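You operate a simulated robot arm through the tools that you are given. There is no shell and no other tool. Be economical: measure what you need, move in short steps, check, and stop when the job is done.

You run a simulated robot arm. Do the job below in one go: nothing can be reset, and whatever is moved stays where it is left.

JOB
Take the pin with the yellow knob and leave it on the pad board. Put the tape measure on the stock table top away on the workbench top. Fetch the white collar and set it on the yellow tape mark on the lane bench. Take the blue storage tube and put it on top of the blue gearbox. Put the grease tin on the packing table top away on the top of the shelf under the workbench. The order is free. Set down upright: blue storage tube.
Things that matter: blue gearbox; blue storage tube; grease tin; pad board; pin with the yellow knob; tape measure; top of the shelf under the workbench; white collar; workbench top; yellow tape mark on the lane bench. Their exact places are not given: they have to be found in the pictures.

Only the result counts: the job must be done as asked and must still hold three seconds after the hand-in. Knocking over, shifting, dropping, spilling or breaking anything else fails it.

ROBOT AND FRAMES
A 7-joint arm with a fingered hand on a trunk, on a base that drives. Base frame: it is fixed to the floor where the robot stands at the start and does not move with it; the origin is under the middle of the robot, x ahead of it, y to its left, z up. Units: mm, rad, N and s.
Its first joint turns from -2.897 to 2.897 rad. Places, roughly: blue gearbox [-4250, 12750, 1000]; blue storage tube (6x6x14 cm) [-1400, 12800, 900]; grease tin [-1500, 12750, 750]; pad board [600, 3000, 900]; pin with the yellow knob (3x3x13 cm) [500, 0, 900]; tape measure [750, 250, 750]; top of the shelf under the workbench [-1700, 6700, 400]; white collar (5x6x3 cm) [700, -900, 900]; workbench top [-1700, 6700, 800]; yellow tape mark on the lane bench [700, 2500, 800]. Payload 4 kg.
The tool frame sits at the grasp point between the pads (the TCP): z along the fingers, y along the line on which they close. The tips reach 30 mm beyond it. The gripper opens to 104 mm. The gripper's body begins 35 mm behind the TCP. The gripper is a hand of 4 fingers: y runs from the thumb to the fingers, the wrist lies at [-15, -113, -190] in the tool frame, and closing takes about 1.5 s.
Orientation is told as [roll, pitch, yaw] about the base's x, y, z axes, in that order, counted from this pose: with the fingers straight down and the wrist toward the robot, the tool's x, y and z point along [0, 1, 0], [1, 0, 0] and [0, 0, -1] of the base frame.

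CONTROLS
- The arm moves only by the tool arm_command. Its argument "rows" is a list that holds one entry, the list of rows, each a list of 6 numbers: the shift along the base's x, y, z in mm, then the turn, a rotation vector about the base's x, y, z in rad. In form: [[[x, y, z, wx, wy, wz], ...]]. A call has 1 to 12 rows; each row shifts and turns the commanded pose from where the row before left it. "fingers" is the finger opening in mm, from 0 to 104, set as the call begins (left out, the last holds). A row lasts 0.2 s, in which the tool goes at most 50 mm and 0.15 rad; a call with a longer step from one row to the next is refused whole, and so is a gripper value outside its range. A pose out of reach is approached as far as the arm can. The call stops where the force on the tool passes 40 N (or 10 N more than at its start, if that is more) or the arm is blocked; 0.2 s more then pass. Each finger travels about 153 mm/s and halts on what it meets, pressing with about 29 N; the grip force reading is that of the motor and also rises with nothing between the fingers. The clock runs only during rows and for 0.2 s after the last one: add rows that do not move to give the fingers time. It gives the time, the measured TCP pose, the force on the tool (base axes), the opening and the grip force at its end, in the units of the frame above (readings bear some noise), with the torque about the TCP (base axes, N m) and any sound that the robot's microphone picked up, and new pictures: "show" is both (left out), scene, wrist or none.
- Cameras (640 x 400 px; columns grow to the right, rows downward): "scene" is now at [322.3, 165, 1240.6]; the picture's right is [-0.36, -0.93, 0.00], its down [-0.42, 0.16, -0.89] and it looks along [0.83, -0.32, -0.45] (base axes); focal length 225 px, centre (320, 200). "wrist" rides on the gripper at [61, -92, -130] in the tool frame; the picture's right is [-0.81, 0.28, -0.52], its down [-0.53, -0.71, 0.46] and it looks along [-0.24, 0.64, 0.72] (tool axes); focal length 275 px, centre (320, 200).
- base_move(legs): drives the robot by 1 to 6 legs, each [ahead, left, turn to the left] in mm, mm and rad, along the robot's own axes; the way and the turn of a leg run together, so that a leg with both is an arc; at most 1500 mm and 3.142 rad a leg. The arm and the cameras ride along, it lands a little off, and it stops where it bumps. It gives what a move gives, and a new picture of the scene camera.
- move_fingers(index, middle, ring, thumb_bend, thumb_turn): sets how far each is bent, from 0 (flat) to 1 (curled in); at 0.3 the hand is open as for a grip, at 0.7 the pads meet at the TCP. One left out holds its place. A second passes; each finger stops where it meets its share of the squeeze, and holds until it gets a number again. A gripper value or a shape takes the hand back. It gives what a move gives, with no picture; readings hold the bend of each and the force on the fingers (four entries, about 0 where the hand has none), thumb and palm. thumb_turn goes from beside the hand (0) to across from the fingers (1), as for a grip.
- hand_shape(shape): the hand has 4 fingers and takes this shape, open, in about a second: jaw (thumb against the fingers, like two jaws); tri (thumb and two fingers); tip (a fingertip pinch); poke (one finger out to press); point (the index stretched); flat (the hand flat); cup (the hand cupped); fist (a fist). The gripper value then closes the fingers along that shape, each until it touches; the sizes above hold for jaw. It gives what a move gives, with no picture.
- aim_head(pan, tilt): turns the head with the scene camera to pan (to the left, within 2.496 rad either way) and tilt (down, from -0.506 to 1.204), counted from straight ahead of the robot. It gives what a move gives, and a new picture of the scene camera.
- locate(camera, pixels): for up to 12 pixels [column, row] of the newest picture of that camera ("zoom" is the newest enlarged one), the place [x, y, z] in the base frame of the surface seen there, good to about 2 mm. No time passes.
- enlarge(camera, box): a new picture of the part [left, top, right, bottom] of that camera's present view, enlarged. No time passes.
- finish_job(): hands the job in; it is judged then, once.

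Work in short steps. Measure before you move; look again where a grasp or a placing could have gone wrong, and mend it. You have 110 turns and 260 pictures in all, those below and enlarged ones among them. Open the gripper and draw the arm clear of the work before you hand the job in, unless the task says otherwise; then end with one line.

The tools are called after ">>>" as a command line: name --argument value ..., lists and objects as JSON in quotes. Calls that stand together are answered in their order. arm_command: Moves the arm, as the interface text tells. Its arguments: {"type":"object","properties":{"rows":{"type":"array","items":{"type":"array","items":{"type":"array","items":{"type":"number"}}}},"fingers":{"type":"number"},"show":{"type":"string","enum":["both","scene","wrist","none"]}},"required":["rows"]} The other tools are called the same way: hand_shape (shape) gives the hand a shape; move_fingers (index, middle, ring, thumb_bend, thumb_turn) moves the fingers one by one; base_move (legs) drives the base; aim_head (pan, tilt) turns the head that bears the scene camera; locate (camera, pixels) gives the place of the surface under pixels of a picture; enlarge (camera, box) takes an enlarged picture of a part of a camera's view; finish_job () hands the job in.

At the start:

```text
clock: 0.0
position: [606.6, -418.2, 1168.4]
orientation: [0.001, -0.001, 0.002]
force: [0.8, 0.4, 0.2]
ft_torque: [-0.01, 0.0, 0.02]
width: 103.6
finger_force: 0.1
shape: jaw
bend: [0.3, 0.3, 0.3, 0.3, 0.98]
finger forces: [0.1, 0.0, 0.0, 0.1, 0.0, 0.1]
robot x, y, heading: [-0.0, -0.4, -0.0]
head pan, tilt: [-0.367, 0.469]
```

scene: 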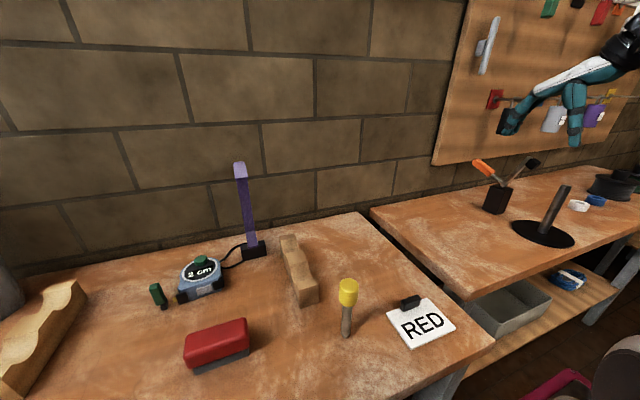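
wrist: 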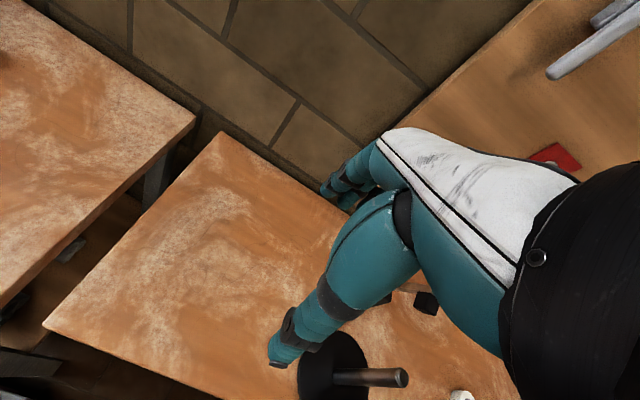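

The yellow-knobbed pin is near (347,295), the tape measure near (200,278), and the white collar perhaps at (578,206). I measure these first.

>>> locate --camera "scene" --pixels '[[347, 285], [348, 297], [346, 318], [347, 334], [200, 270], [203, 288], [180, 297], [222, 287], [579, 206], [596, 199], [300, 350], [214, 345]]'

>>> enlarge --camera "scene" --box '[120, 220, 460, 400]'

>>> enlarge --camera "scene" --box '[460, 130, 640, 300]'

```text
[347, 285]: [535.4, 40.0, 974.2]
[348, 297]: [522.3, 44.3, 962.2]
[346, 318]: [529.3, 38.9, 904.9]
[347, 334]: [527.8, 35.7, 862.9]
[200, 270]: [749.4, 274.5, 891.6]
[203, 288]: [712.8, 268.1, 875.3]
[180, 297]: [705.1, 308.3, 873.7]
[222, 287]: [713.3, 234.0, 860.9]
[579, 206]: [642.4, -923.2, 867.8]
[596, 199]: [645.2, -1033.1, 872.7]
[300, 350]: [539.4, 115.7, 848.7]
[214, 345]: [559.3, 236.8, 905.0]
```

```text
1.88 times, centred on (290, 310) of scene
```

zoom: 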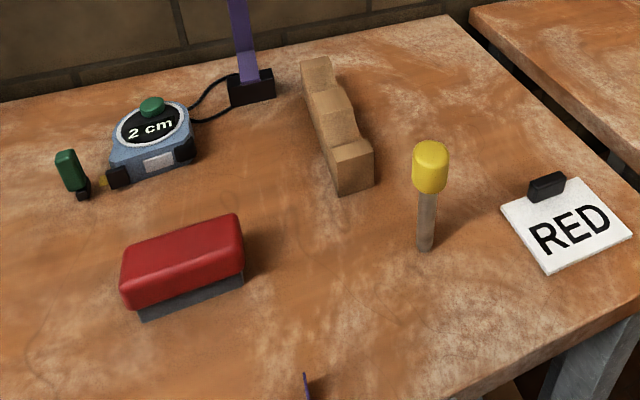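

```text
2.35 times, centred on (550, 215) of scene
```

zoom: 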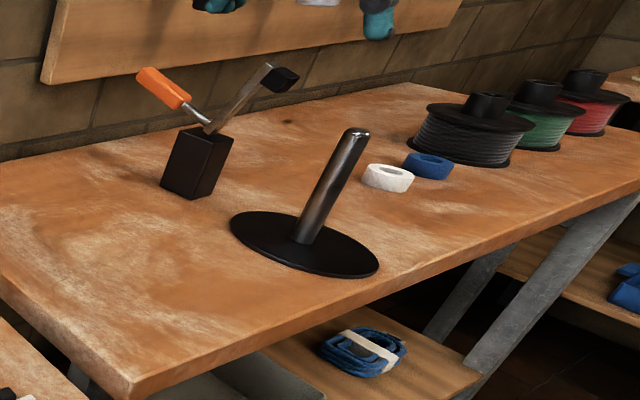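

The pin stands upright at about (530,40), too near the robot's axis, so I need to back off. I look around at the room first.

>>> aim_head --pan 1.5 --tilt 0.3

>>> aim_head --pan 2.45 --tilt 0.4

>>> aim_head --pan -1.5 --tilt 0.5

>>> aim_head --pan 0.3 --tilt 0.6

```text
clock: 1.8
position: [605.3, -417.2, 1168.3]
orientation: [0.002, 0.001, -0.001]
force: [0.9, -0.5, 0.1]
ft_torque: [0.01, -0.02, -0.01]
width: 103.4
finger_force: 0.0
shape: jaw
bend: [0.3, 0.3, 0.3, 0.3, 0.98]
finger forces: [0.0, 0.0, 0.0, 0.0, 0.1, 0.0]
robot x, y, heading: [-0.2, -1.5, -0.003]
head pan, tilt: [1.499, 0.3]
```

scene: 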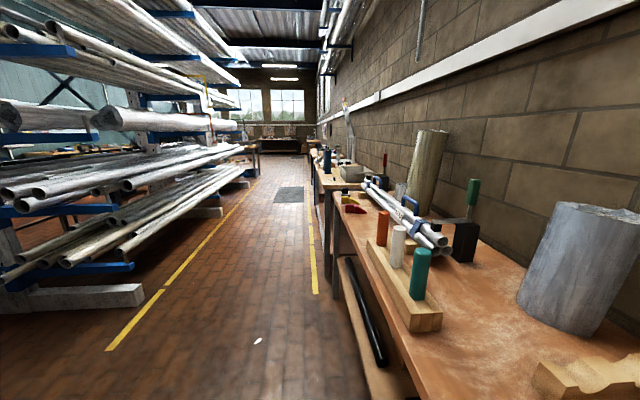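

```text
clock: 3.1
position: [605.6, -419.1, 1168.9]
orientation: [0.0, 0.0, 0.001]
force: [-0.3, -0.5, -1.0]
ft_torque: [0.0, 0.02, 0.01]
width: 103.6
finger_force: 0.1
shape: jaw
bend: [0.3, 0.3, 0.3, 0.3, 0.98]
finger forces: [0.0, 0.0, 0.0, 0.1, 0.0, 0.0]
robot x, y, heading: [-1.9, -1.1, -0.003]
head pan, tilt: [2.45, 0.4]
```

scene: 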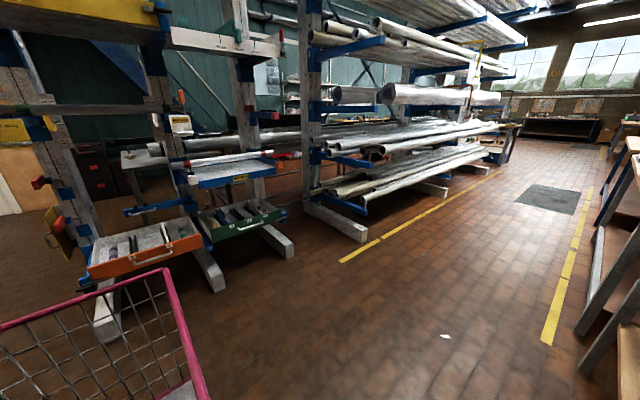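

```text
clock: 6.3
position: [606.8, -418.3, 1169.2]
orientation: [0.0, 0.001, 0.0]
force: [0.4, -0.1, 0.4]
ft_torque: [0.03, -0.06, -0.03]
width: 103.8
finger_force: 0.0
shape: jaw
bend: [0.3, 0.3, 0.3, 0.3, 0.98]
finger forces: [0.0, 0.0, 0.0, 0.0, 0.0, 0.0]
robot x, y, heading: [-0.4, 0.4, -0.004]
head pan, tilt: [-1.499, 0.499]
```

scene: 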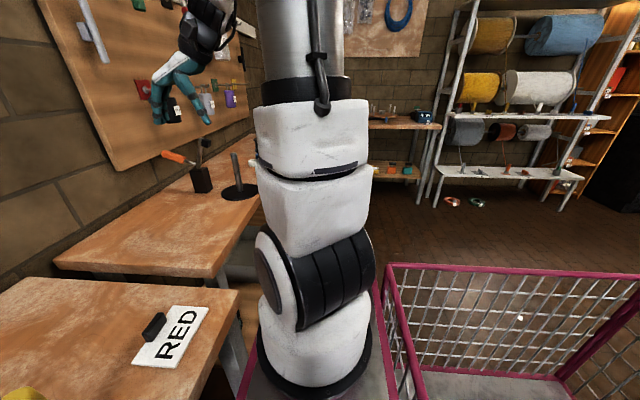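

```text
clock: 8.1
position: [606.9, -417.6, 1169.0]
orientation: [0.0, 0.0, 0.0]
force: [0.7, 0.0, 0.1]
ft_torque: [-0.02, -0.01, -0.03]
width: 103.6
finger_force: 0.0
shape: jaw
bend: [0.3, 0.3, 0.3, 0.3, 0.98]
finger forces: [0.0, 0.0, 0.0, 0.1, 0.0, 0.0]
robot x, y, heading: [-2.1, 0.6, -0.001]
head pan, tilt: [0.3, 0.6]
```

scene: 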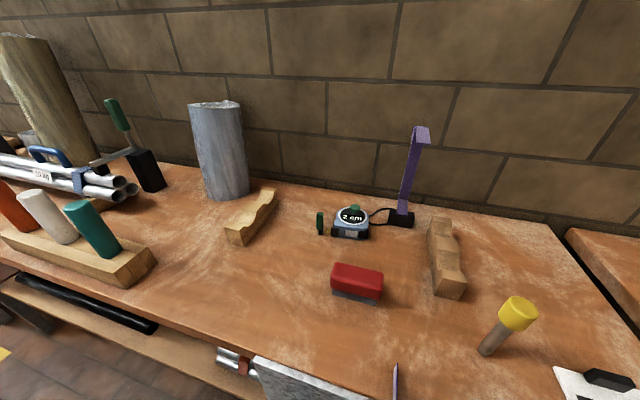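

Pink mesh cages show up behind and to the right; I check whether they are part of the robot.

>>> aim_head --pan -2.2 --tilt 0.8

>>> locate --camera "scene" --pixels '[[100, 200], [320, 200], [500, 200], [320, 350], [100, 350], [550, 350]]'

>>> aim_head --pan 2.45 --tilt 0.9

>>> locate --camera "scene" --pixels '[[100, 100], [100, 200], [320, 200], [500, 200], [320, 350], [100, 350], [550, 350]]'

```text
clock: 10.4
position: [605.4, -417.7, 1168.6]
orientation: [-0.001, 0.001, 0.0]
force: [0.6, 0.1, -0.4]
ft_torque: [-0.03, 0.0, -0.02]
width: 103.7
finger_force: 0.1
shape: jaw
bend: [0.3, 0.3, 0.3, 0.3, 0.98]
finger forces: [0.1, 0.0, 0.1, 0.0, 0.0, 0.0]
robot x, y, heading: [1.6, -4.2, 0.007]
head pan, tilt: [-2.201, 0.799]
```

scene: 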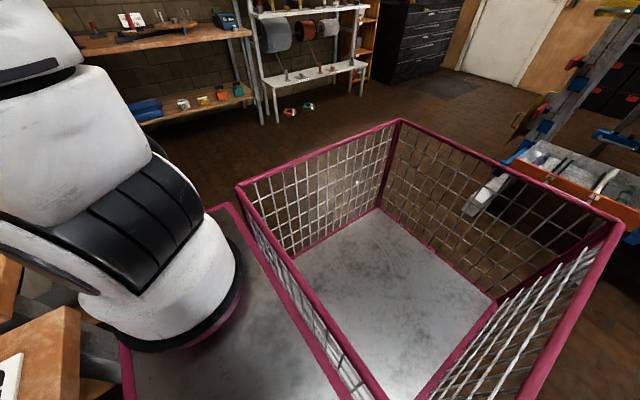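

```text
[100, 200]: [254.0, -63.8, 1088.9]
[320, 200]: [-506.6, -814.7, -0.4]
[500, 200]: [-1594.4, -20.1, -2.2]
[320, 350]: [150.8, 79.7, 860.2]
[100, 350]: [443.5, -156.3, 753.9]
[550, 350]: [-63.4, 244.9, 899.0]
```

```text
clock: 14.1
position: [606.0, -419.2, 1167.5]
orientation: [0.0, 0.001, 0.0]
force: [-0.5, -0.4, -0.3]
ft_torque: [-0.01, 0.01, 0.01]
width: 103.4
finger_force: 0.0
shape: jaw
bend: [0.3, 0.3, 0.3, 0.3, 0.98]
finger forces: [0.1, 0.0, 0.0, 0.0, 0.1, 0.0]
robot x, y, heading: [2.8, -0.1, 0.001]
head pan, tilt: [2.45, 0.901]
```

scene: 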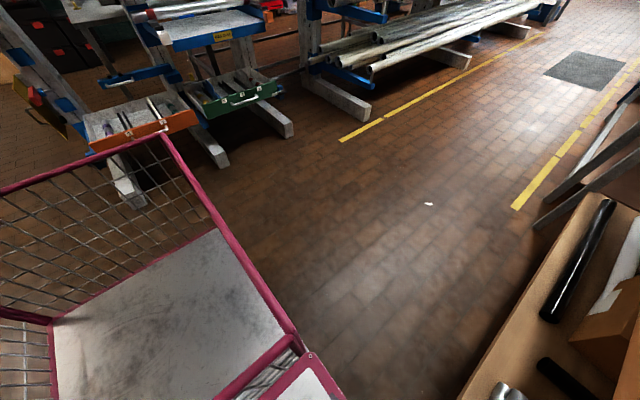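

```text
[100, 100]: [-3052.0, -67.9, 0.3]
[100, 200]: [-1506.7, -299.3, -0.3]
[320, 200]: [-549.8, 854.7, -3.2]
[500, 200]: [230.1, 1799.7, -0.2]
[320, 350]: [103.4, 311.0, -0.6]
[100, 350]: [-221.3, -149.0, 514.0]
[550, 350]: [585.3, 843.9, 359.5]
```

The pink basket belongs to the robot (tray behind the arm). I measure the aisle's width for driving.

>>> locate --camera "scene" --pixels '[[345, 140], [365, 112], [520, 205], [470, 65], [215, 163], [160, 135], [330, 395], [545, 225], [300, 340], [280, 130]]'

>>> aim_head --pan 1.5 --tilt 0.15

>>> enlarge --camera "scene" --box '[220, 100, 460, 250]'

>>> locate --camera "zoom" --pixels '[[300, 350], [320, 260], [250, 250], [180, 300], [280, 200], [400, 350], [300, 150], [430, 200]]'

```text
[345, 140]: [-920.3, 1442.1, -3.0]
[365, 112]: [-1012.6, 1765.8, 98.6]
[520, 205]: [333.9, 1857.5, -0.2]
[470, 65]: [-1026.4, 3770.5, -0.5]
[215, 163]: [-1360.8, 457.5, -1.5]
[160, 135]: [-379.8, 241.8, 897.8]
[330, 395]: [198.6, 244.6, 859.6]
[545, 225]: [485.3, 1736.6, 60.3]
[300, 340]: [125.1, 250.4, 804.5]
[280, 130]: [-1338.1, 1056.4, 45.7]
```

```text
clock: 15.3
position: [606.8, -418.4, 1169.4]
orientation: [0.001, 0.0, 0.0]
force: [0.3, -0.4, 0.8]
ft_torque: [0.0, -0.02, 0.0]
width: 103.4
finger_force: 0.1
shape: jaw
bend: [0.3, 0.3, 0.3, 0.3, 0.98]
finger forces: [0.0, 0.1, 0.0, 0.1, 0.1, 0.0]
robot x, y, heading: [-1.2, 1.4, -0.002]
head pan, tilt: [1.499, 0.15]
```

scene: 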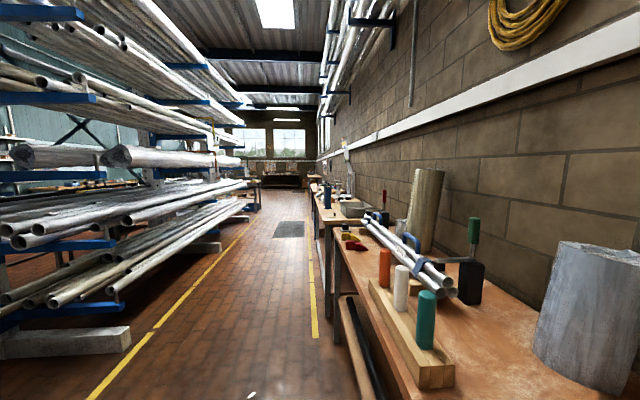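

```text
2.67 times, centred on (340, 175) of scene
```

zoom: 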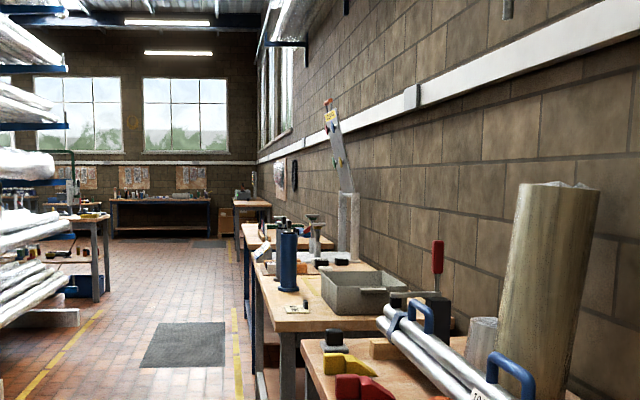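

```text
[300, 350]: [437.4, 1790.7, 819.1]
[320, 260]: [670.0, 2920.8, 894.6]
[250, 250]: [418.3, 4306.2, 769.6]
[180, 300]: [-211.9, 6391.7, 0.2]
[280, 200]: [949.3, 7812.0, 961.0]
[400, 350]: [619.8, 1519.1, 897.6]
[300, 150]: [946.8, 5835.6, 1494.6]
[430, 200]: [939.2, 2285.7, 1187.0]
```

The cart spans about x −380..+200 and y ±250 relative to itself, so the aisle is wide enough. I back off 240 mm to bring the pin into reach.

>>> base_move --legs '[[-240, 0, 0]]'

>>> aim_head --pan 0.05 --tilt 0.65

>>> enlarge --camera "scene" --box '[220, 110, 540, 310]'

```text
clock: 17.1
position: [369.3, -418.6, 1168.5]
orientation: [-0.001, 0.002, -0.004]
force: [0.0, 0.2, -0.5]
ft_torque: [0.0, -0.02, -0.01]
width: 104.0
finger_force: 0.1
shape: jaw
bend: [0.3, 0.3, 0.3, 0.3, 0.98]
finger forces: [0.0, 0.0, 0.0, 0.0, 0.0, 0.0]
robot x, y, heading: [-237.8, -0.2, -0.001]
head pan, tilt: [1.499, 0.15]
```

scene: 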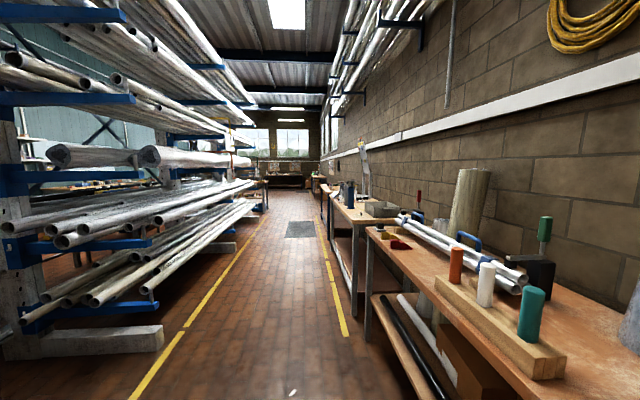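

```text
clock: 18.6
position: [368.9, -418.5, 1167.7]
orientation: [0.001, 0.0, -0.003]
force: [-0.5, -0.7, -0.1]
ft_torque: [-0.01, 0.0, 0.01]
width: 103.6
finger_force: 0.2
shape: jaw
bend: [0.3, 0.3, 0.3, 0.3, 0.98]
finger forces: [0.1, 0.0, 0.0, 0.0, 0.0, 0.0]
robot x, y, heading: [-233.8, 1.8, -0.001]
head pan, tilt: [0.051, 0.649]
```

scene: 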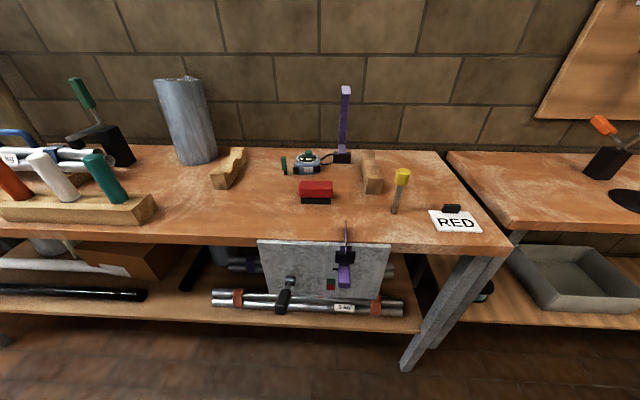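

```text
2.00 times, centred on (380, 210) of scene
```

zoom: 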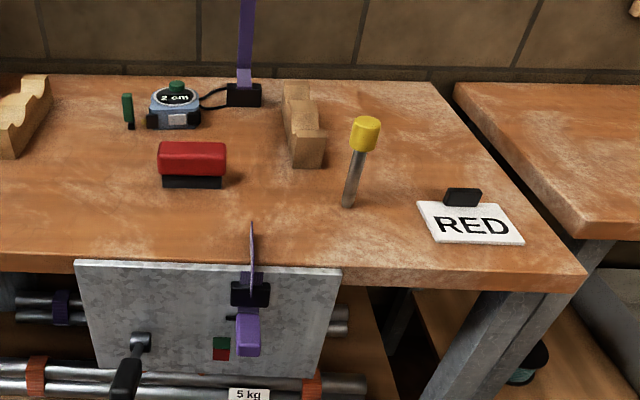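

The pin stands upright at zoom (360,150). I measure its knob and shaft edges.

>>> locate --camera "zoom" --pixels '[[366, 122], [352, 138], [365, 138], [378, 136], [364, 150], [345, 186], [350, 190], [355, 186], [349, 206], [250, 235], [252, 224]]'

```text
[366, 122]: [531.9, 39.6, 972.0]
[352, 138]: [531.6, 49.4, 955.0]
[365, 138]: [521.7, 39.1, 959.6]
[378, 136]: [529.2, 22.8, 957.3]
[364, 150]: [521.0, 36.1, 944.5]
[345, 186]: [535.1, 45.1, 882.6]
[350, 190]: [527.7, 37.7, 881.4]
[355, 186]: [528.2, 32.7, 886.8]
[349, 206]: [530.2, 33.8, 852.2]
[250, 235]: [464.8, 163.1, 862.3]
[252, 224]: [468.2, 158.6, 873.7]
```

Pin axis is about (536,37), knob z 937–977. I move above it with the hand open.

>>> arm_command --rows '[[[17, 45.5, 0, 0, 0, 0], [17, 45.5, 0, 0, 0, 0], [17, 45.5, 0, 0, 0, 0], [17, 45.5, 0, 0, 0, 0], [17, 45.5, 0, 0, 0, 0], [17, 45.5, 0, 0, 0, 0], [17, 45.5, 0, 0, 0, 0], [17, 45.5, 0, 0, 0, 0], [17, 45.5, 0, 0, 0, 0], [14, 45.5, 0, 0, 0, 0], [0, 0, -45, 0, 0, 0], [0, 0, -45, 0, 0, 0]]]' --fingers 104

```text
clock: 21.2
position: [534.4, 37.4, 1078.9]
orientation: [0.002, 0.001, -0.001]
force: [0.2, -0.3, 0.7]
ft_torque: [-0.06, 0.05, 0.02]
width: 103.6
finger_force: 0.0
shape: jaw
bend: [0.3, 0.3, 0.3, 0.3, 0.98]
finger forces: [0.1, 0.1, 0.1, 0.0, 0.0, 0.1]
robot x, y, heading: [-236.0, 1.1, -0.006]
head pan, tilt: [0.051, 0.649]
```

scene: 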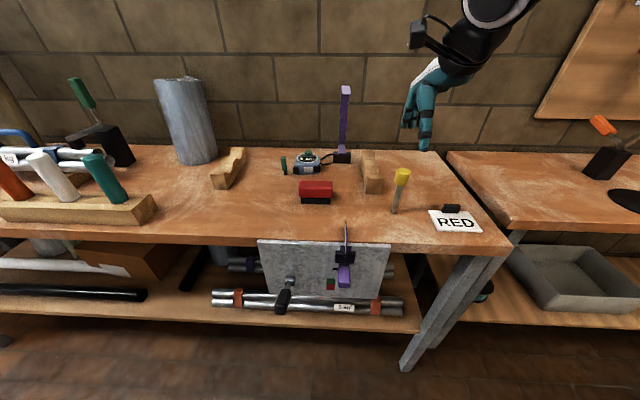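
wrist: 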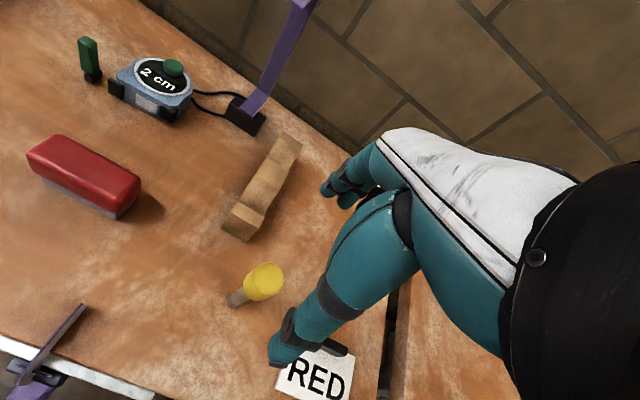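

The hand is above the pin and the view is clear; I descend to TCP z≈953 around the knob.

>>> arm_command --rows '[[[2, 0, -40, 0, 0, 0], [0, 0, -40, 0, 0, 0], [0, 0, -25, 0, 0, 0], [0, 0, -20, 0, 0, 0], [0, 0, 0, 0, 0, 0]]]'

```text
clock: 22.4
position: [536.9, 36.0, 951.7]
orientation: [0.0, 0.0, -0.004]
force: [0.2, -0.2, 0.6]
ft_torque: [0.01, 0.0, 0.03]
width: 103.9
finger_force: 0.0
shape: jaw
bend: [0.3, 0.3, 0.3, 0.3, 0.98]
finger forces: [0.0, 0.1, 0.0, 0.0, 0.0, 0.0]
robot x, y, heading: [-234.5, -0.0, -0.001]
head pan, tilt: [0.051, 0.649]
```

scene: 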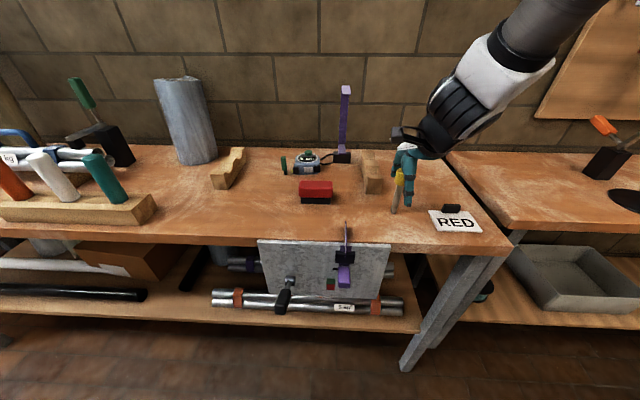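
wrist: 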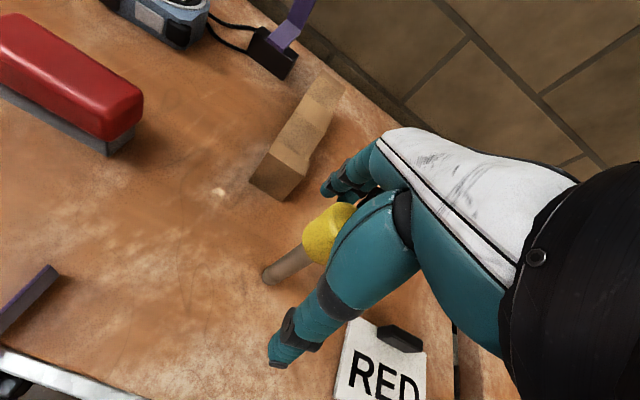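

The knob sits between the thumb and the fingers at wrist (325,232); I close and check the grip before lifting.

>>> arm_command --rows '[[[0, 0, 0, 0, 0, 0], [0, 0, 0, 0, 0, 0], [0, 0, 0, 0, 0, 0], [0, 0, 0, 0, 0, 0], [0, 0, 0, 0, 0, 0], [0, 0, 0, 0, 0, 0], [0, 0, 0, 0, 0, 0], [0, 0, 0, 0, 0, 0], [0, 0, 0, 0, 0, 0]]]' --fingers 0 --show "wrist"

>>> arm_command --rows '[[[0, 0, 40, 0, 0, 0], [0, 0, 45, 0, 0, 0], [0, 0, 45, 0, 0, 0], [0, 0, 45, 0, 0, 0], [0, 0, 0, 0, 0, 0]]]'

```text
clock: 24.4
position: [537.2, 34.3, 950.7]
orientation: [-0.001, 0.001, -0.002]
force: [-0.7, 0.4, -1.4]
ft_torque: [-0.03, 0.01, 0.0]
width: 11.3
finger_force: 28.8
shape: jaw
bend: [0.73, 0.7, 0.7, 0.77, 1.0]
finger forces: [16.1, 6.1, 0.1, 0.1, 21.9, 0.0]
robot x, y, heading: [-241.4, 1.2, -0.0]
head pan, tilt: [0.051, 0.649]
```

wrist: 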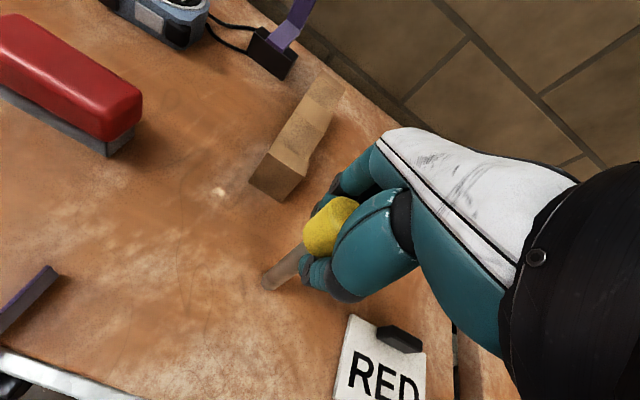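

```text
clock: 25.6
position: [537.2, 36.2, 1128.3]
orientation: [0.0, -0.001, -0.003]
force: [0.0, 1.4, -2.1]
ft_torque: [-0.02, 0.02, 0.01]
width: 11.3
finger_force: 29.0
shape: jaw
bend: [0.73, 0.7, 0.7, 0.77, 1.0]
finger forces: [16.3, 6.4, 0.0, 0.0, 21.7, 0.0]
robot x, y, heading: [-234.0, -3.7, -0.002]
head pan, tilt: [0.051, 0.649]
```

scene: 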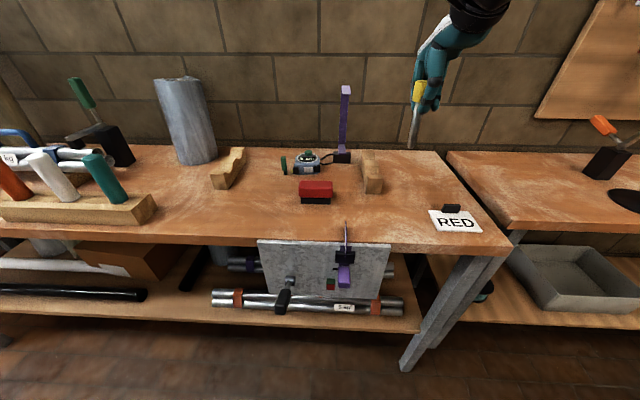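
wrist: 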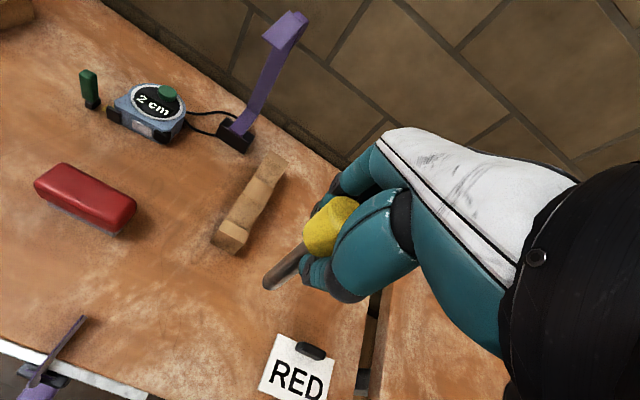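

The pin is held firmly under its knob. I back off to clear the benches and drive left to the pad-board area, then look.

>>> base_move --legs '[[-200, 0, 0], [0, 1350, 0], [0, 1350, 0]]'

>>> aim_head --pan 0.2 --tilt 0.6

```text
clock: 39.8
position: [356.6, 2708.0, 1127.2]
orientation: [0.0, 0.001, -0.003]
force: [0.8, -0.9, -2.1]
ft_torque: [-0.03, -0.02, 0.0]
width: 11.4
finger_force: 29.3
shape: jaw
bend: [0.73, 0.7, 0.7, 0.77, 1.0]
finger forces: [16.4, 6.4, 0.1, 0.0, 21.8, 0.0]
robot x, y, heading: [-417.0, 2669.6, -0.001]
head pan, tilt: [0.051, 0.649]
```

scene: 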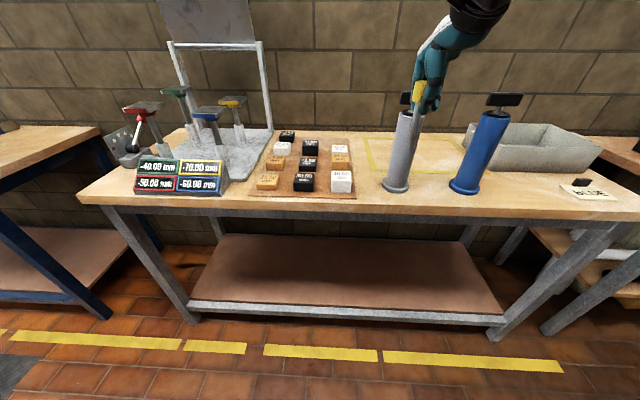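

```text
clock: 40.5
position: [356.7, 2707.1, 1126.6]
orientation: [-0.001, 0.0, -0.002]
force: [-0.1, -0.3, -1.3]
ft_torque: [0.01, 0.01, -0.01]
width: 11.4
finger_force: 28.8
shape: jaw
bend: [0.73, 0.7, 0.7, 0.77, 1.0]
finger forces: [16.4, 6.3, 0.1, 0.1, 21.7, 0.0]
robot x, y, heading: [-419.5, 2669.9, -0.002]
head pan, tilt: [0.201, 0.6]
```

scene: 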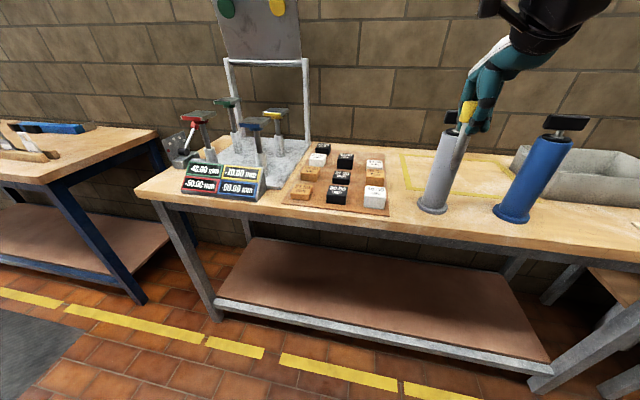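

I see a brown board with small blocks at (345,180) and a grey plate with clamps at (265,160). I look closer.

>>> enlarge --camera "scene" --box '[130, 60, 410, 240]'

>>> locate --camera "scene" --pixels '[[340, 172], [305, 200], [380, 210], [275, 185], [320, 150], [385, 153], [405, 155], [508, 163], [435, 180], [360, 205], [250, 150], [232, 20]]'

>>> enlarge --camera "scene" --box '[380, 80, 640, 260]'

```text
2.22 times, centred on (270, 150) of scene
```

zoom: 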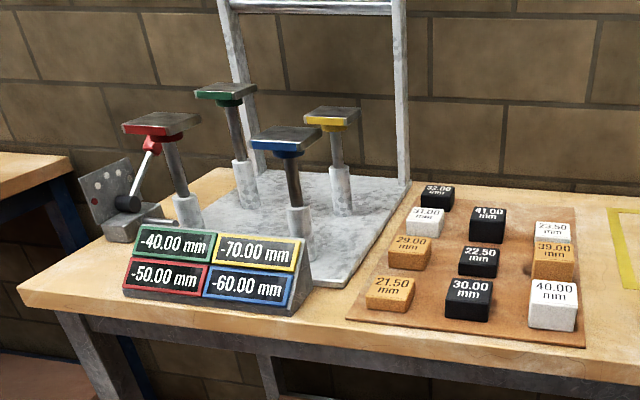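

```text
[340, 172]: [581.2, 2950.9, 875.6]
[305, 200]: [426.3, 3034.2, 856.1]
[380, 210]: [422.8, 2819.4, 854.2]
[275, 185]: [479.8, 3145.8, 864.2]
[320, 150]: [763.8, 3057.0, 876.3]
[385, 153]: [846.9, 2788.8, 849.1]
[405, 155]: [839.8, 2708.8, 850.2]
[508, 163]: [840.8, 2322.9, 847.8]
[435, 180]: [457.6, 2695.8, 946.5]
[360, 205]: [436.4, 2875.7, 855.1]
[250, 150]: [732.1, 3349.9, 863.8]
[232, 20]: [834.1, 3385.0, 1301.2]
```

```text
2.22 times, centred on (510, 170) of scene
```

zoom: 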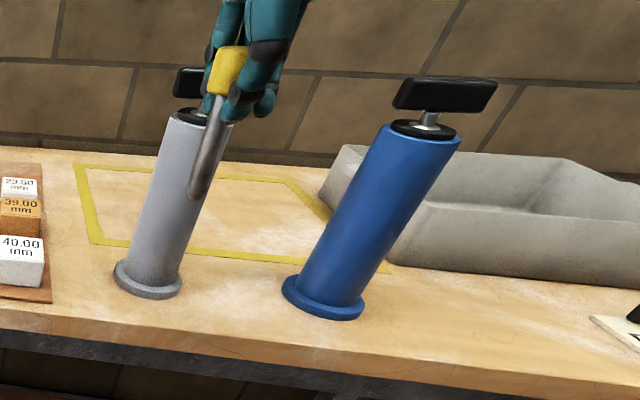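

The brown board (x 420–780, y 2820–3070, surface z≈855) carries labelled pads; this fits the pad board. I drive left and then ahead to bring it in reach and view it from above.

>>> base_move --legs '[[0, 270, 0], [200, 0, 0]]'

>>> aim_head --pan 0.0 --tilt 0.8

>>> enlarge --camera "wrist" --box '[0, 0, 640, 400]'

```text
clock: 43.6
position: [560.0, 2980.3, 1126.8]
orientation: [0.001, 0.001, 0.003]
force: [0.7, 0.0, -1.5]
ft_torque: [0.01, 0.01, -0.02]
width: 11.2
finger_force: 29.2
shape: jaw
bend: [0.73, 0.7, 0.7, 0.77, 1.0]
finger forces: [16.4, 6.3, 0.0, 0.0, 21.8, 0.0]
robot x, y, heading: [-212.1, 2940.8, -0.001]
head pan, tilt: [0.201, 0.6]
```

scene: 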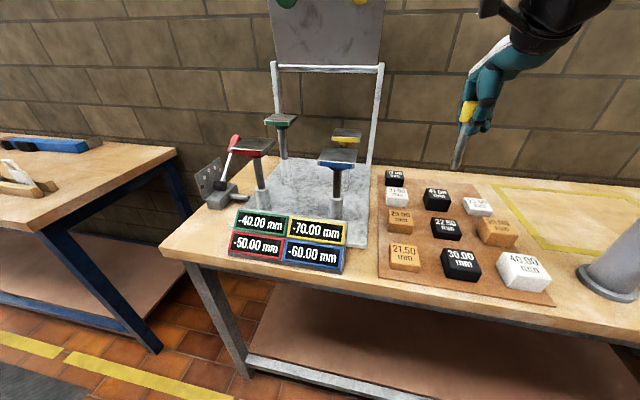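

```text
clock: 44.4
position: [559.6, 2980.3, 1127.6]
orientation: [0.001, -0.001, 0.002]
force: [-0.3, -0.3, -1.3]
ft_torque: [0.01, -0.03, 0.01]
width: 11.2
finger_force: 28.4
shape: jaw
bend: [0.73, 0.7, 0.7, 0.77, 1.0]
finger forces: [16.4, 6.2, 0.1, 0.0, 21.8, 0.1]
robot x, y, heading: [-217.6, 2939.9, -0.001]
head pan, tilt: [0.0, 0.799]
```

scene: 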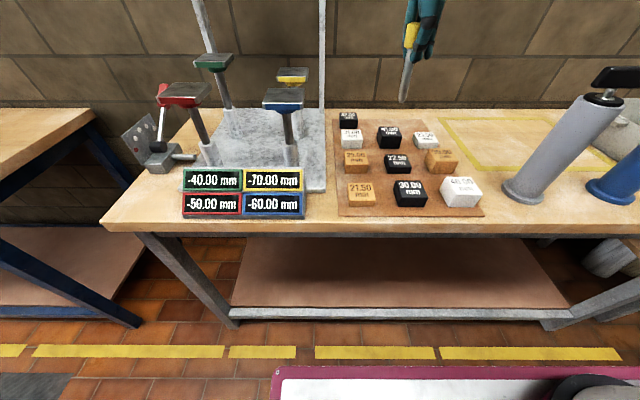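

```text
1.00 times, centred on (320, 200) of wrist
```

zoom: 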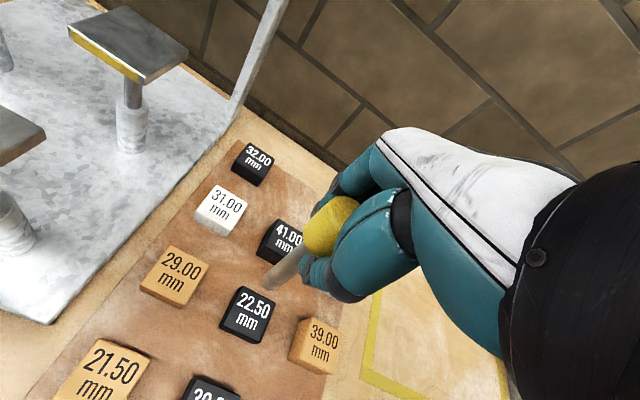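

The board's back part, right of the "32.00" pad, looks free near scene (390,122)–(415,125). I measure it.

>>> enlarge --camera "scene" --box '[320, 90, 500, 225]'

>>> locate --camera "scene" --pixels '[[348, 113], [388, 126], [412, 127], [370, 125], [338, 123], [425, 134], [372, 152], [408, 170], [372, 175], [422, 122], [400, 124], [388, 142]]'

```text
2.96 times, centred on (410, 158) of scene
```

zoom: 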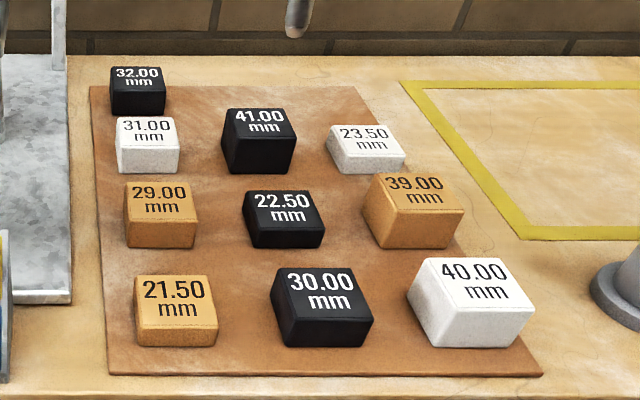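

```text
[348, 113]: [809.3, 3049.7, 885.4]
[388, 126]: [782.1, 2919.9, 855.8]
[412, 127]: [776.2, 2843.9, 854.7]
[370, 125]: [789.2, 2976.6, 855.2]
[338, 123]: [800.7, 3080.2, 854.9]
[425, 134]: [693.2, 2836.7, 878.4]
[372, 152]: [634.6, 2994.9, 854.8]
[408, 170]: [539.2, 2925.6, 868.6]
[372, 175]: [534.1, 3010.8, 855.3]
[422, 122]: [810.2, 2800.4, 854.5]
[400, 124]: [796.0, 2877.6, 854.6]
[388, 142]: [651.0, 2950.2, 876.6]
```

The gap between pads 29, 22.5, 21.5 and 30 (zoom (235,258)) is wide enough to stand the pin. I locate that spot and check how the pin hangs in the hand.

>>> locate --camera "zoom" --pixels '[[235, 258], [200, 245], [248, 242], [217, 290], [270, 300], [225, 340], [225, 200], [215, 230]]'

>>> enlarge --camera "wrist" --box '[200, 160, 420, 320]'

>>> locate --camera "zoom" --pixels '[[195, 320], [210, 305], [185, 310], [230, 285], [340, 150], [340, 200], [305, 190], [400, 150]]'

>>> enlarge --camera "scene" --box '[360, 0, 480, 110]'

```text
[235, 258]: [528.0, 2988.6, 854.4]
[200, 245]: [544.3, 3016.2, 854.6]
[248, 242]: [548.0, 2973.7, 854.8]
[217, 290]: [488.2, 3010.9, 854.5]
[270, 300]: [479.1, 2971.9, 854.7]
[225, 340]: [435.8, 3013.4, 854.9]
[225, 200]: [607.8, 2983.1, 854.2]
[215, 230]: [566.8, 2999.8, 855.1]
```

```text
2.50 times, centred on (310, 240) of wrist
```

zoom: 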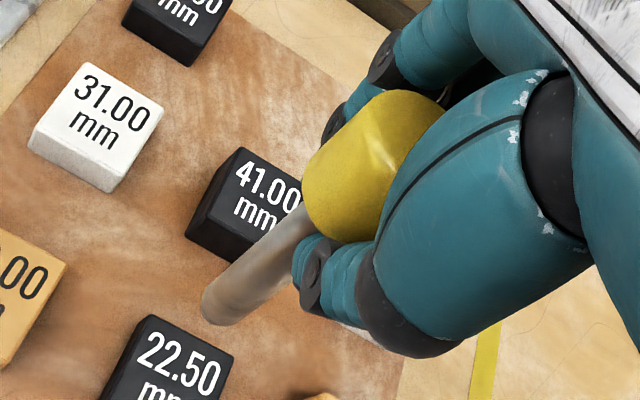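

```text
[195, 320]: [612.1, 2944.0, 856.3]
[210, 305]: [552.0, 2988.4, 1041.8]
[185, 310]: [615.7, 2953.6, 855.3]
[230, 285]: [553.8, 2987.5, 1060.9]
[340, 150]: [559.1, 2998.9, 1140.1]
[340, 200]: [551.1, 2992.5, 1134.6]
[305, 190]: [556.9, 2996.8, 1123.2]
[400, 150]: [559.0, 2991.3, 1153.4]
```

```text
3.64 times, centred on (420, 55) of scene
```

zoom: 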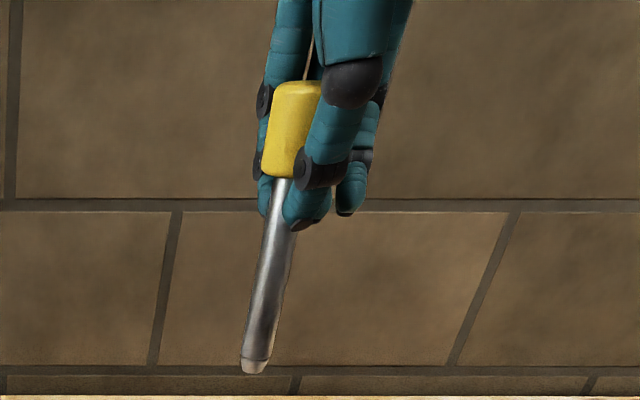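

The pin hangs nearly vertical, axis within 4 mm of the TCP. I carry it over the free gap at about (518,2992) and lower it to just above the board.

>>> arm_command --rows '[[[-20, 4, 0, 0, 0, 0], [-20, 4, 0, 0, 0, 0], [0, 0, 0, 0, 0, 0], [0, 0, -45, 0, 0, 0], [0, 0, -45, 0, 0, 0], [0, 0, -35, 0, 0, 0], [0, 0, -25, 0, 0, 0], [0, 0, -10, 0, 0, 0], [0, 0, 0, 0, 0, 0]]]'

>>> enlarge --camera "scene" --box '[320, 90, 500, 225]'

```text
clock: 46.4
position: [520.0, 2989.8, 968.6]
orientation: [0.0, 0.0, 0.005]
force: [0.2, 0.7, -1.8]
ft_torque: [-0.03, 0.01, -0.01]
width: 11.2
finger_force: 29.1
shape: jaw
bend: [0.73, 0.7, 0.7, 0.77, 1.0]
finger forces: [16.3, 6.1, 0.1, 0.1, 21.7, 0.0]
robot x, y, heading: [-210.4, 2937.8, 0.006]
head pan, tilt: [0.0, 0.799]
```

scene: 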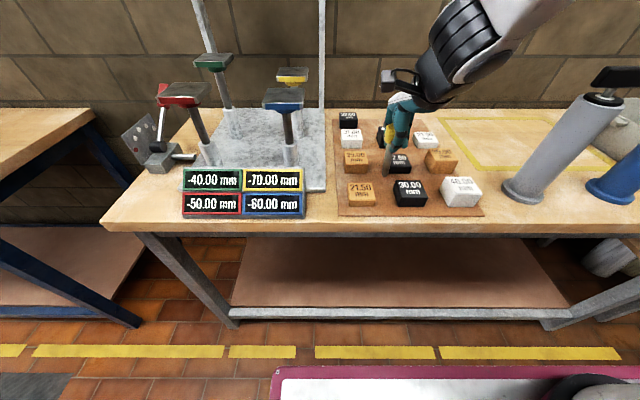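
wrist: 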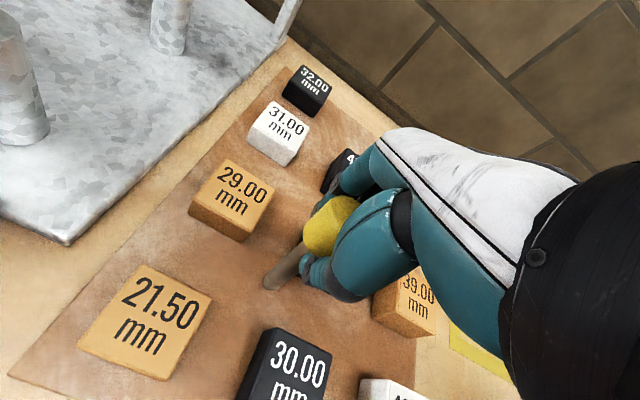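

```text
2.96 times, centred on (410, 158) of scene
```

zoom: 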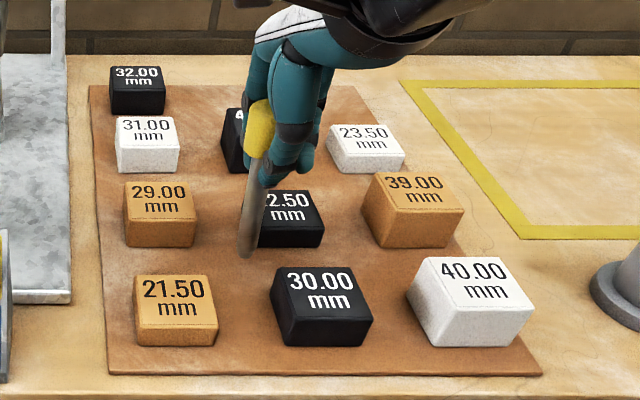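

The pin tip is in the free gap at zoom (245,255). I lower in small steps until contact.

>>> arm_command --rows '[[[0, 1, -5, 0, 0, 0], [0, 0, -4, 0, 0, 0], [0, 0, -2, 0, 0, 0], [0, 0, -1, 0, 0, 0], [0, 0, 0, 0, 0, 0]]]' --show "none"

```text
clock: 47.5
position: [518.7, 2989.5, 955.9]
orientation: [0.002, 0.0, 0.002]
force: [-0.8, 0.1, -0.6]
ft_torque: [0.0, 0.0, 0.0]
width: 11.0
finger_force: 29.0
shape: jaw
bend: [0.73, 0.7, 0.7, 0.77, 1.0]
finger forces: [16.5, 6.2, 0.0, 0.0, 21.8, 0.1]
robot x, y, heading: [-214.2, 2936.9, 0.002]
head pan, tilt: [0.0, 0.799]
```

Force shows almost first contact; a couple more millimetres.

>>> arm_command --rows '[[[0, 0, -1, 0, 0, 0], [0, 0, -1, 0, 0, 0], [0, 0, 0, 0, 0, 0]]]' --show "none"

>>> enlarge --camera "scene" --box '[320, 90, 500, 225]'

```text
clock: 48.4
position: [518.7, 2990.2, 954.0]
orientation: [0.001, -0.001, 0.002]
force: [-0.2, 0.3, 11.7]
ft_torque: [0.02, -0.02, -0.01]
width: 11.7
finger_force: 29.1
shape: jaw
bend: [0.73, 0.7, 0.7, 0.78, 1.0]
finger forces: [17.6, 6.0, 0.0, 0.0, 23.5, 0.0]
robot x, y, heading: [-216.3, 2937.9, 0.006]
head pan, tilt: [0.0, 0.799]
```

```text
2.96 times, centred on (410, 158) of scene
```

zoom: 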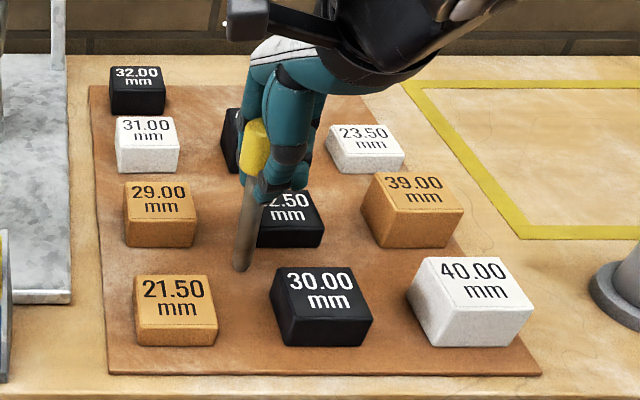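

Contact of about 12 N: the pin stands on the board. I ease up 1 mm and open the hand gradually.

>>> arm_command --rows '[[[0, 0, 1, 0, 0, 0], [0, 0, 0, 0, 0, 0]]]' --fingers 20 --show "none"

>>> arm_command --rows '[[[0, 0, 0, 0, 0, 0], [0, 0, 0, 0, 0, 0], [0, 0, 0, 0, 0, 0], [0, 0, 0, 0, 0, 0], [0, 0, 0, 0, 0, 0]]]' --fingers 104

```text
clock: 49.0
position: [519.1, 2988.6, 955.5]
orientation: [0.001, 0.0, 0.004]
force: [0.1, -0.1, -0.5]
ft_torque: [-0.03, 0.02, 0.0]
width: 19.8
finger_force: 0.0
shape: jaw
bend: [0.73, 0.59, 0.57, 0.74, 1.0]
finger forces: [0.1, 0.0, 0.1, 0.1, 0.0, 0.1]
robot x, y, heading: [-213.7, 2940.9, -0.001]
head pan, tilt: [0.0, 0.799]
```

```text
clock: 50.1
position: [520.0, 2989.6, 955.4]
orientation: [-0.001, 0.0, 0.002]
force: [-0.7, 0.9, -0.7]
ft_torque: [0.01, 0.03, 0.0]
width: 103.7
finger_force: 0.0
shape: jaw
bend: [0.3, 0.3, 0.3, 0.3, 0.98]
finger forces: [0.1, 0.0, 0.1, 0.0, 0.0, 0.0]
robot x, y, heading: [-211.3, 2938.3, -0.0]
head pan, tilt: [0.0, 0.799]
```

scene: 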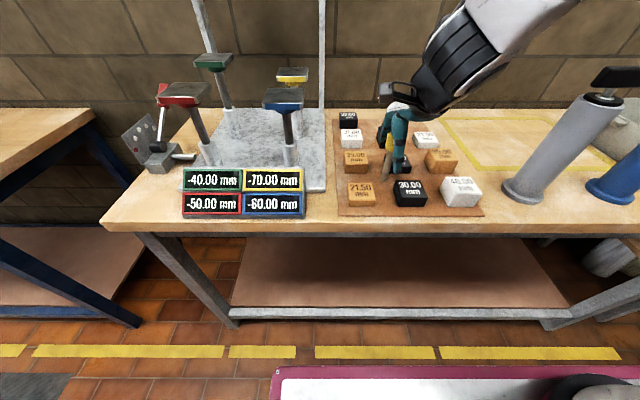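
wrist: 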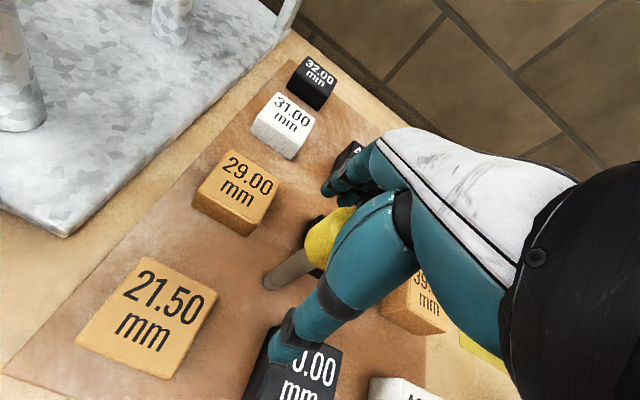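

The pin stands free. I raise the hand and drive back toward the white collar.

>>> arm_command --rows '[[[0, 0, 30, 0, 0, 0], [0, 0, 45, 0, 0, 0], [0, 0, 50, 0, 0, 0], [0, 0, 50, 0, 0, 0], [0, 0, 0, 0, 0, 0]]]' --show "scene"

>>> base_move --legs '[[-220, 0, 0], [0, -1300, 0], [0, -1300, 0], [0, -1260, 0]]'

>>> aim_head --pan 0.1 --tilt 0.7

```text
clock: 51.4
position: [519.0, 2990.3, 1130.8]
orientation: [-0.001, -0.001, 0.002]
force: [0.2, 0.4, -0.8]
ft_torque: [-0.02, -0.04, 0.01]
width: 103.9
finger_force: 0.0
shape: jaw
bend: [0.3, 0.3, 0.3, 0.3, 0.98]
finger forces: [0.1, 0.0, 0.0, 0.1, 0.0, 0.1]
robot x, y, heading: [-212.2, 2939.2, 0.001]
head pan, tilt: [0.0, 0.799]
```

scene: 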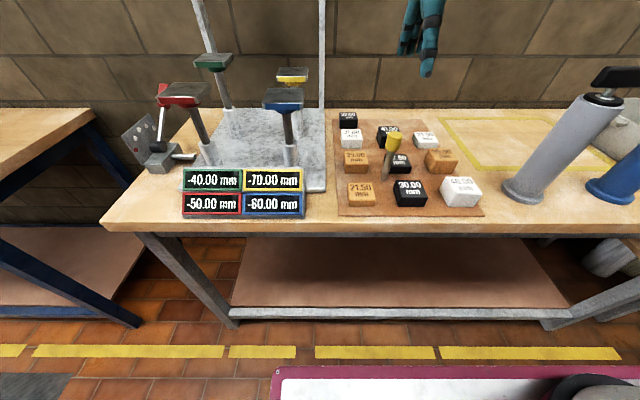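

```text
clock: 71.4
position: [276.6, -918.1, 1128.9]
orientation: [0.001, 0.0, -0.015]
force: [0.0, -0.3, -0.9]
ft_torque: [-0.01, -0.03, 0.02]
width: 104.0
finger_force: 0.0
shape: jaw
bend: [0.3, 0.3, 0.3, 0.3, 0.98]
finger forces: [0.0, 0.0, 0.1, 0.1, 0.0, 0.1]
robot x, y, heading: [-459.0, -957.3, -0.012]
head pan, tilt: [0.0, 0.799]
```

scene: 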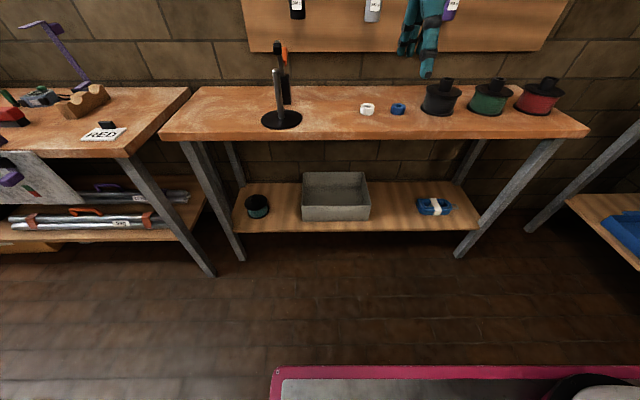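

```text
clock: 72.1
position: [277.7, -918.7, 1129.9]
orientation: [-0.001, -0.001, -0.014]
force: [-0.5, -0.1, 0.7]
ft_torque: [0.02, 0.0, -0.01]
width: 103.9
finger_force: 0.1
shape: jaw
bend: [0.3, 0.3, 0.3, 0.3, 0.98]
finger forces: [0.0, 0.0, 0.1, 0.0, 0.0, 0.1]
robot x, y, heading: [-457.0, -960.1, -0.016]
head pan, tilt: [0.099, 0.7]
```

scene: 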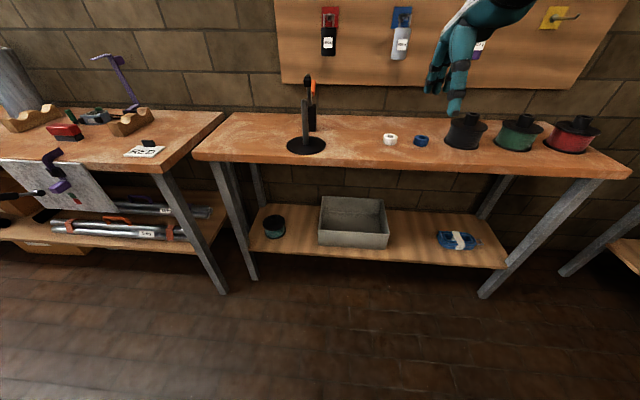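

The white collar is at (390,139), next to a blue one at (421,140). I measure.

>>> enlarge --camera "scene" --box '[360, 115, 460, 175]'

>>> locate --camera "zoom" --pixels '[[190, 128], [165, 135], [218, 135], [190, 140], [192, 175], [190, 165], [385, 145], [355, 155], [190, 110], [280, 160]]'

>>> locate --camera "scene" --pixels '[[305, 145], [305, 105], [325, 146], [470, 118], [450, 143], [400, 60], [328, 50], [390, 170]]'

```text
6.40 times, centred on (410, 145) of scene
```

zoom: 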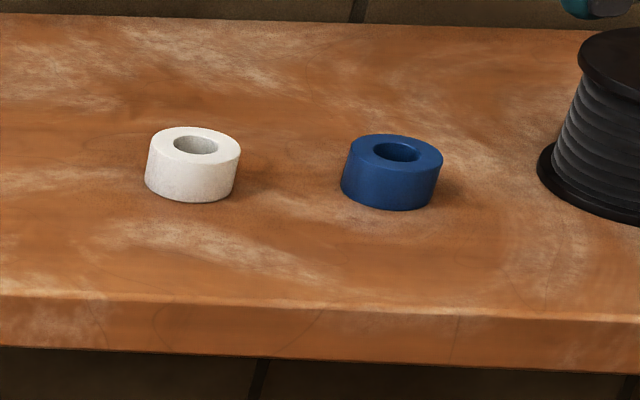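

```text
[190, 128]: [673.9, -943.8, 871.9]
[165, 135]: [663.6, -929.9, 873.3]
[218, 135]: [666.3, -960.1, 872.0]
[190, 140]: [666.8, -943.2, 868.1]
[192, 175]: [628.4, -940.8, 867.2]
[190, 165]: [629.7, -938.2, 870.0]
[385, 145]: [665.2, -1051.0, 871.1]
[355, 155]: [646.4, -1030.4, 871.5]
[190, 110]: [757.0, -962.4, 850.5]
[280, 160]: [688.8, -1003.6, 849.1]
```

```text
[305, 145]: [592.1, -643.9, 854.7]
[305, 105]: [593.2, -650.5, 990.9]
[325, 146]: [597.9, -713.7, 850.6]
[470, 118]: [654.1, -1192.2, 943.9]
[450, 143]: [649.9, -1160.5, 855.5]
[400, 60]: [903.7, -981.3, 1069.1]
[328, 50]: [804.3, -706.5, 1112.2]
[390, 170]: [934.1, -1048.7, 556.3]
```

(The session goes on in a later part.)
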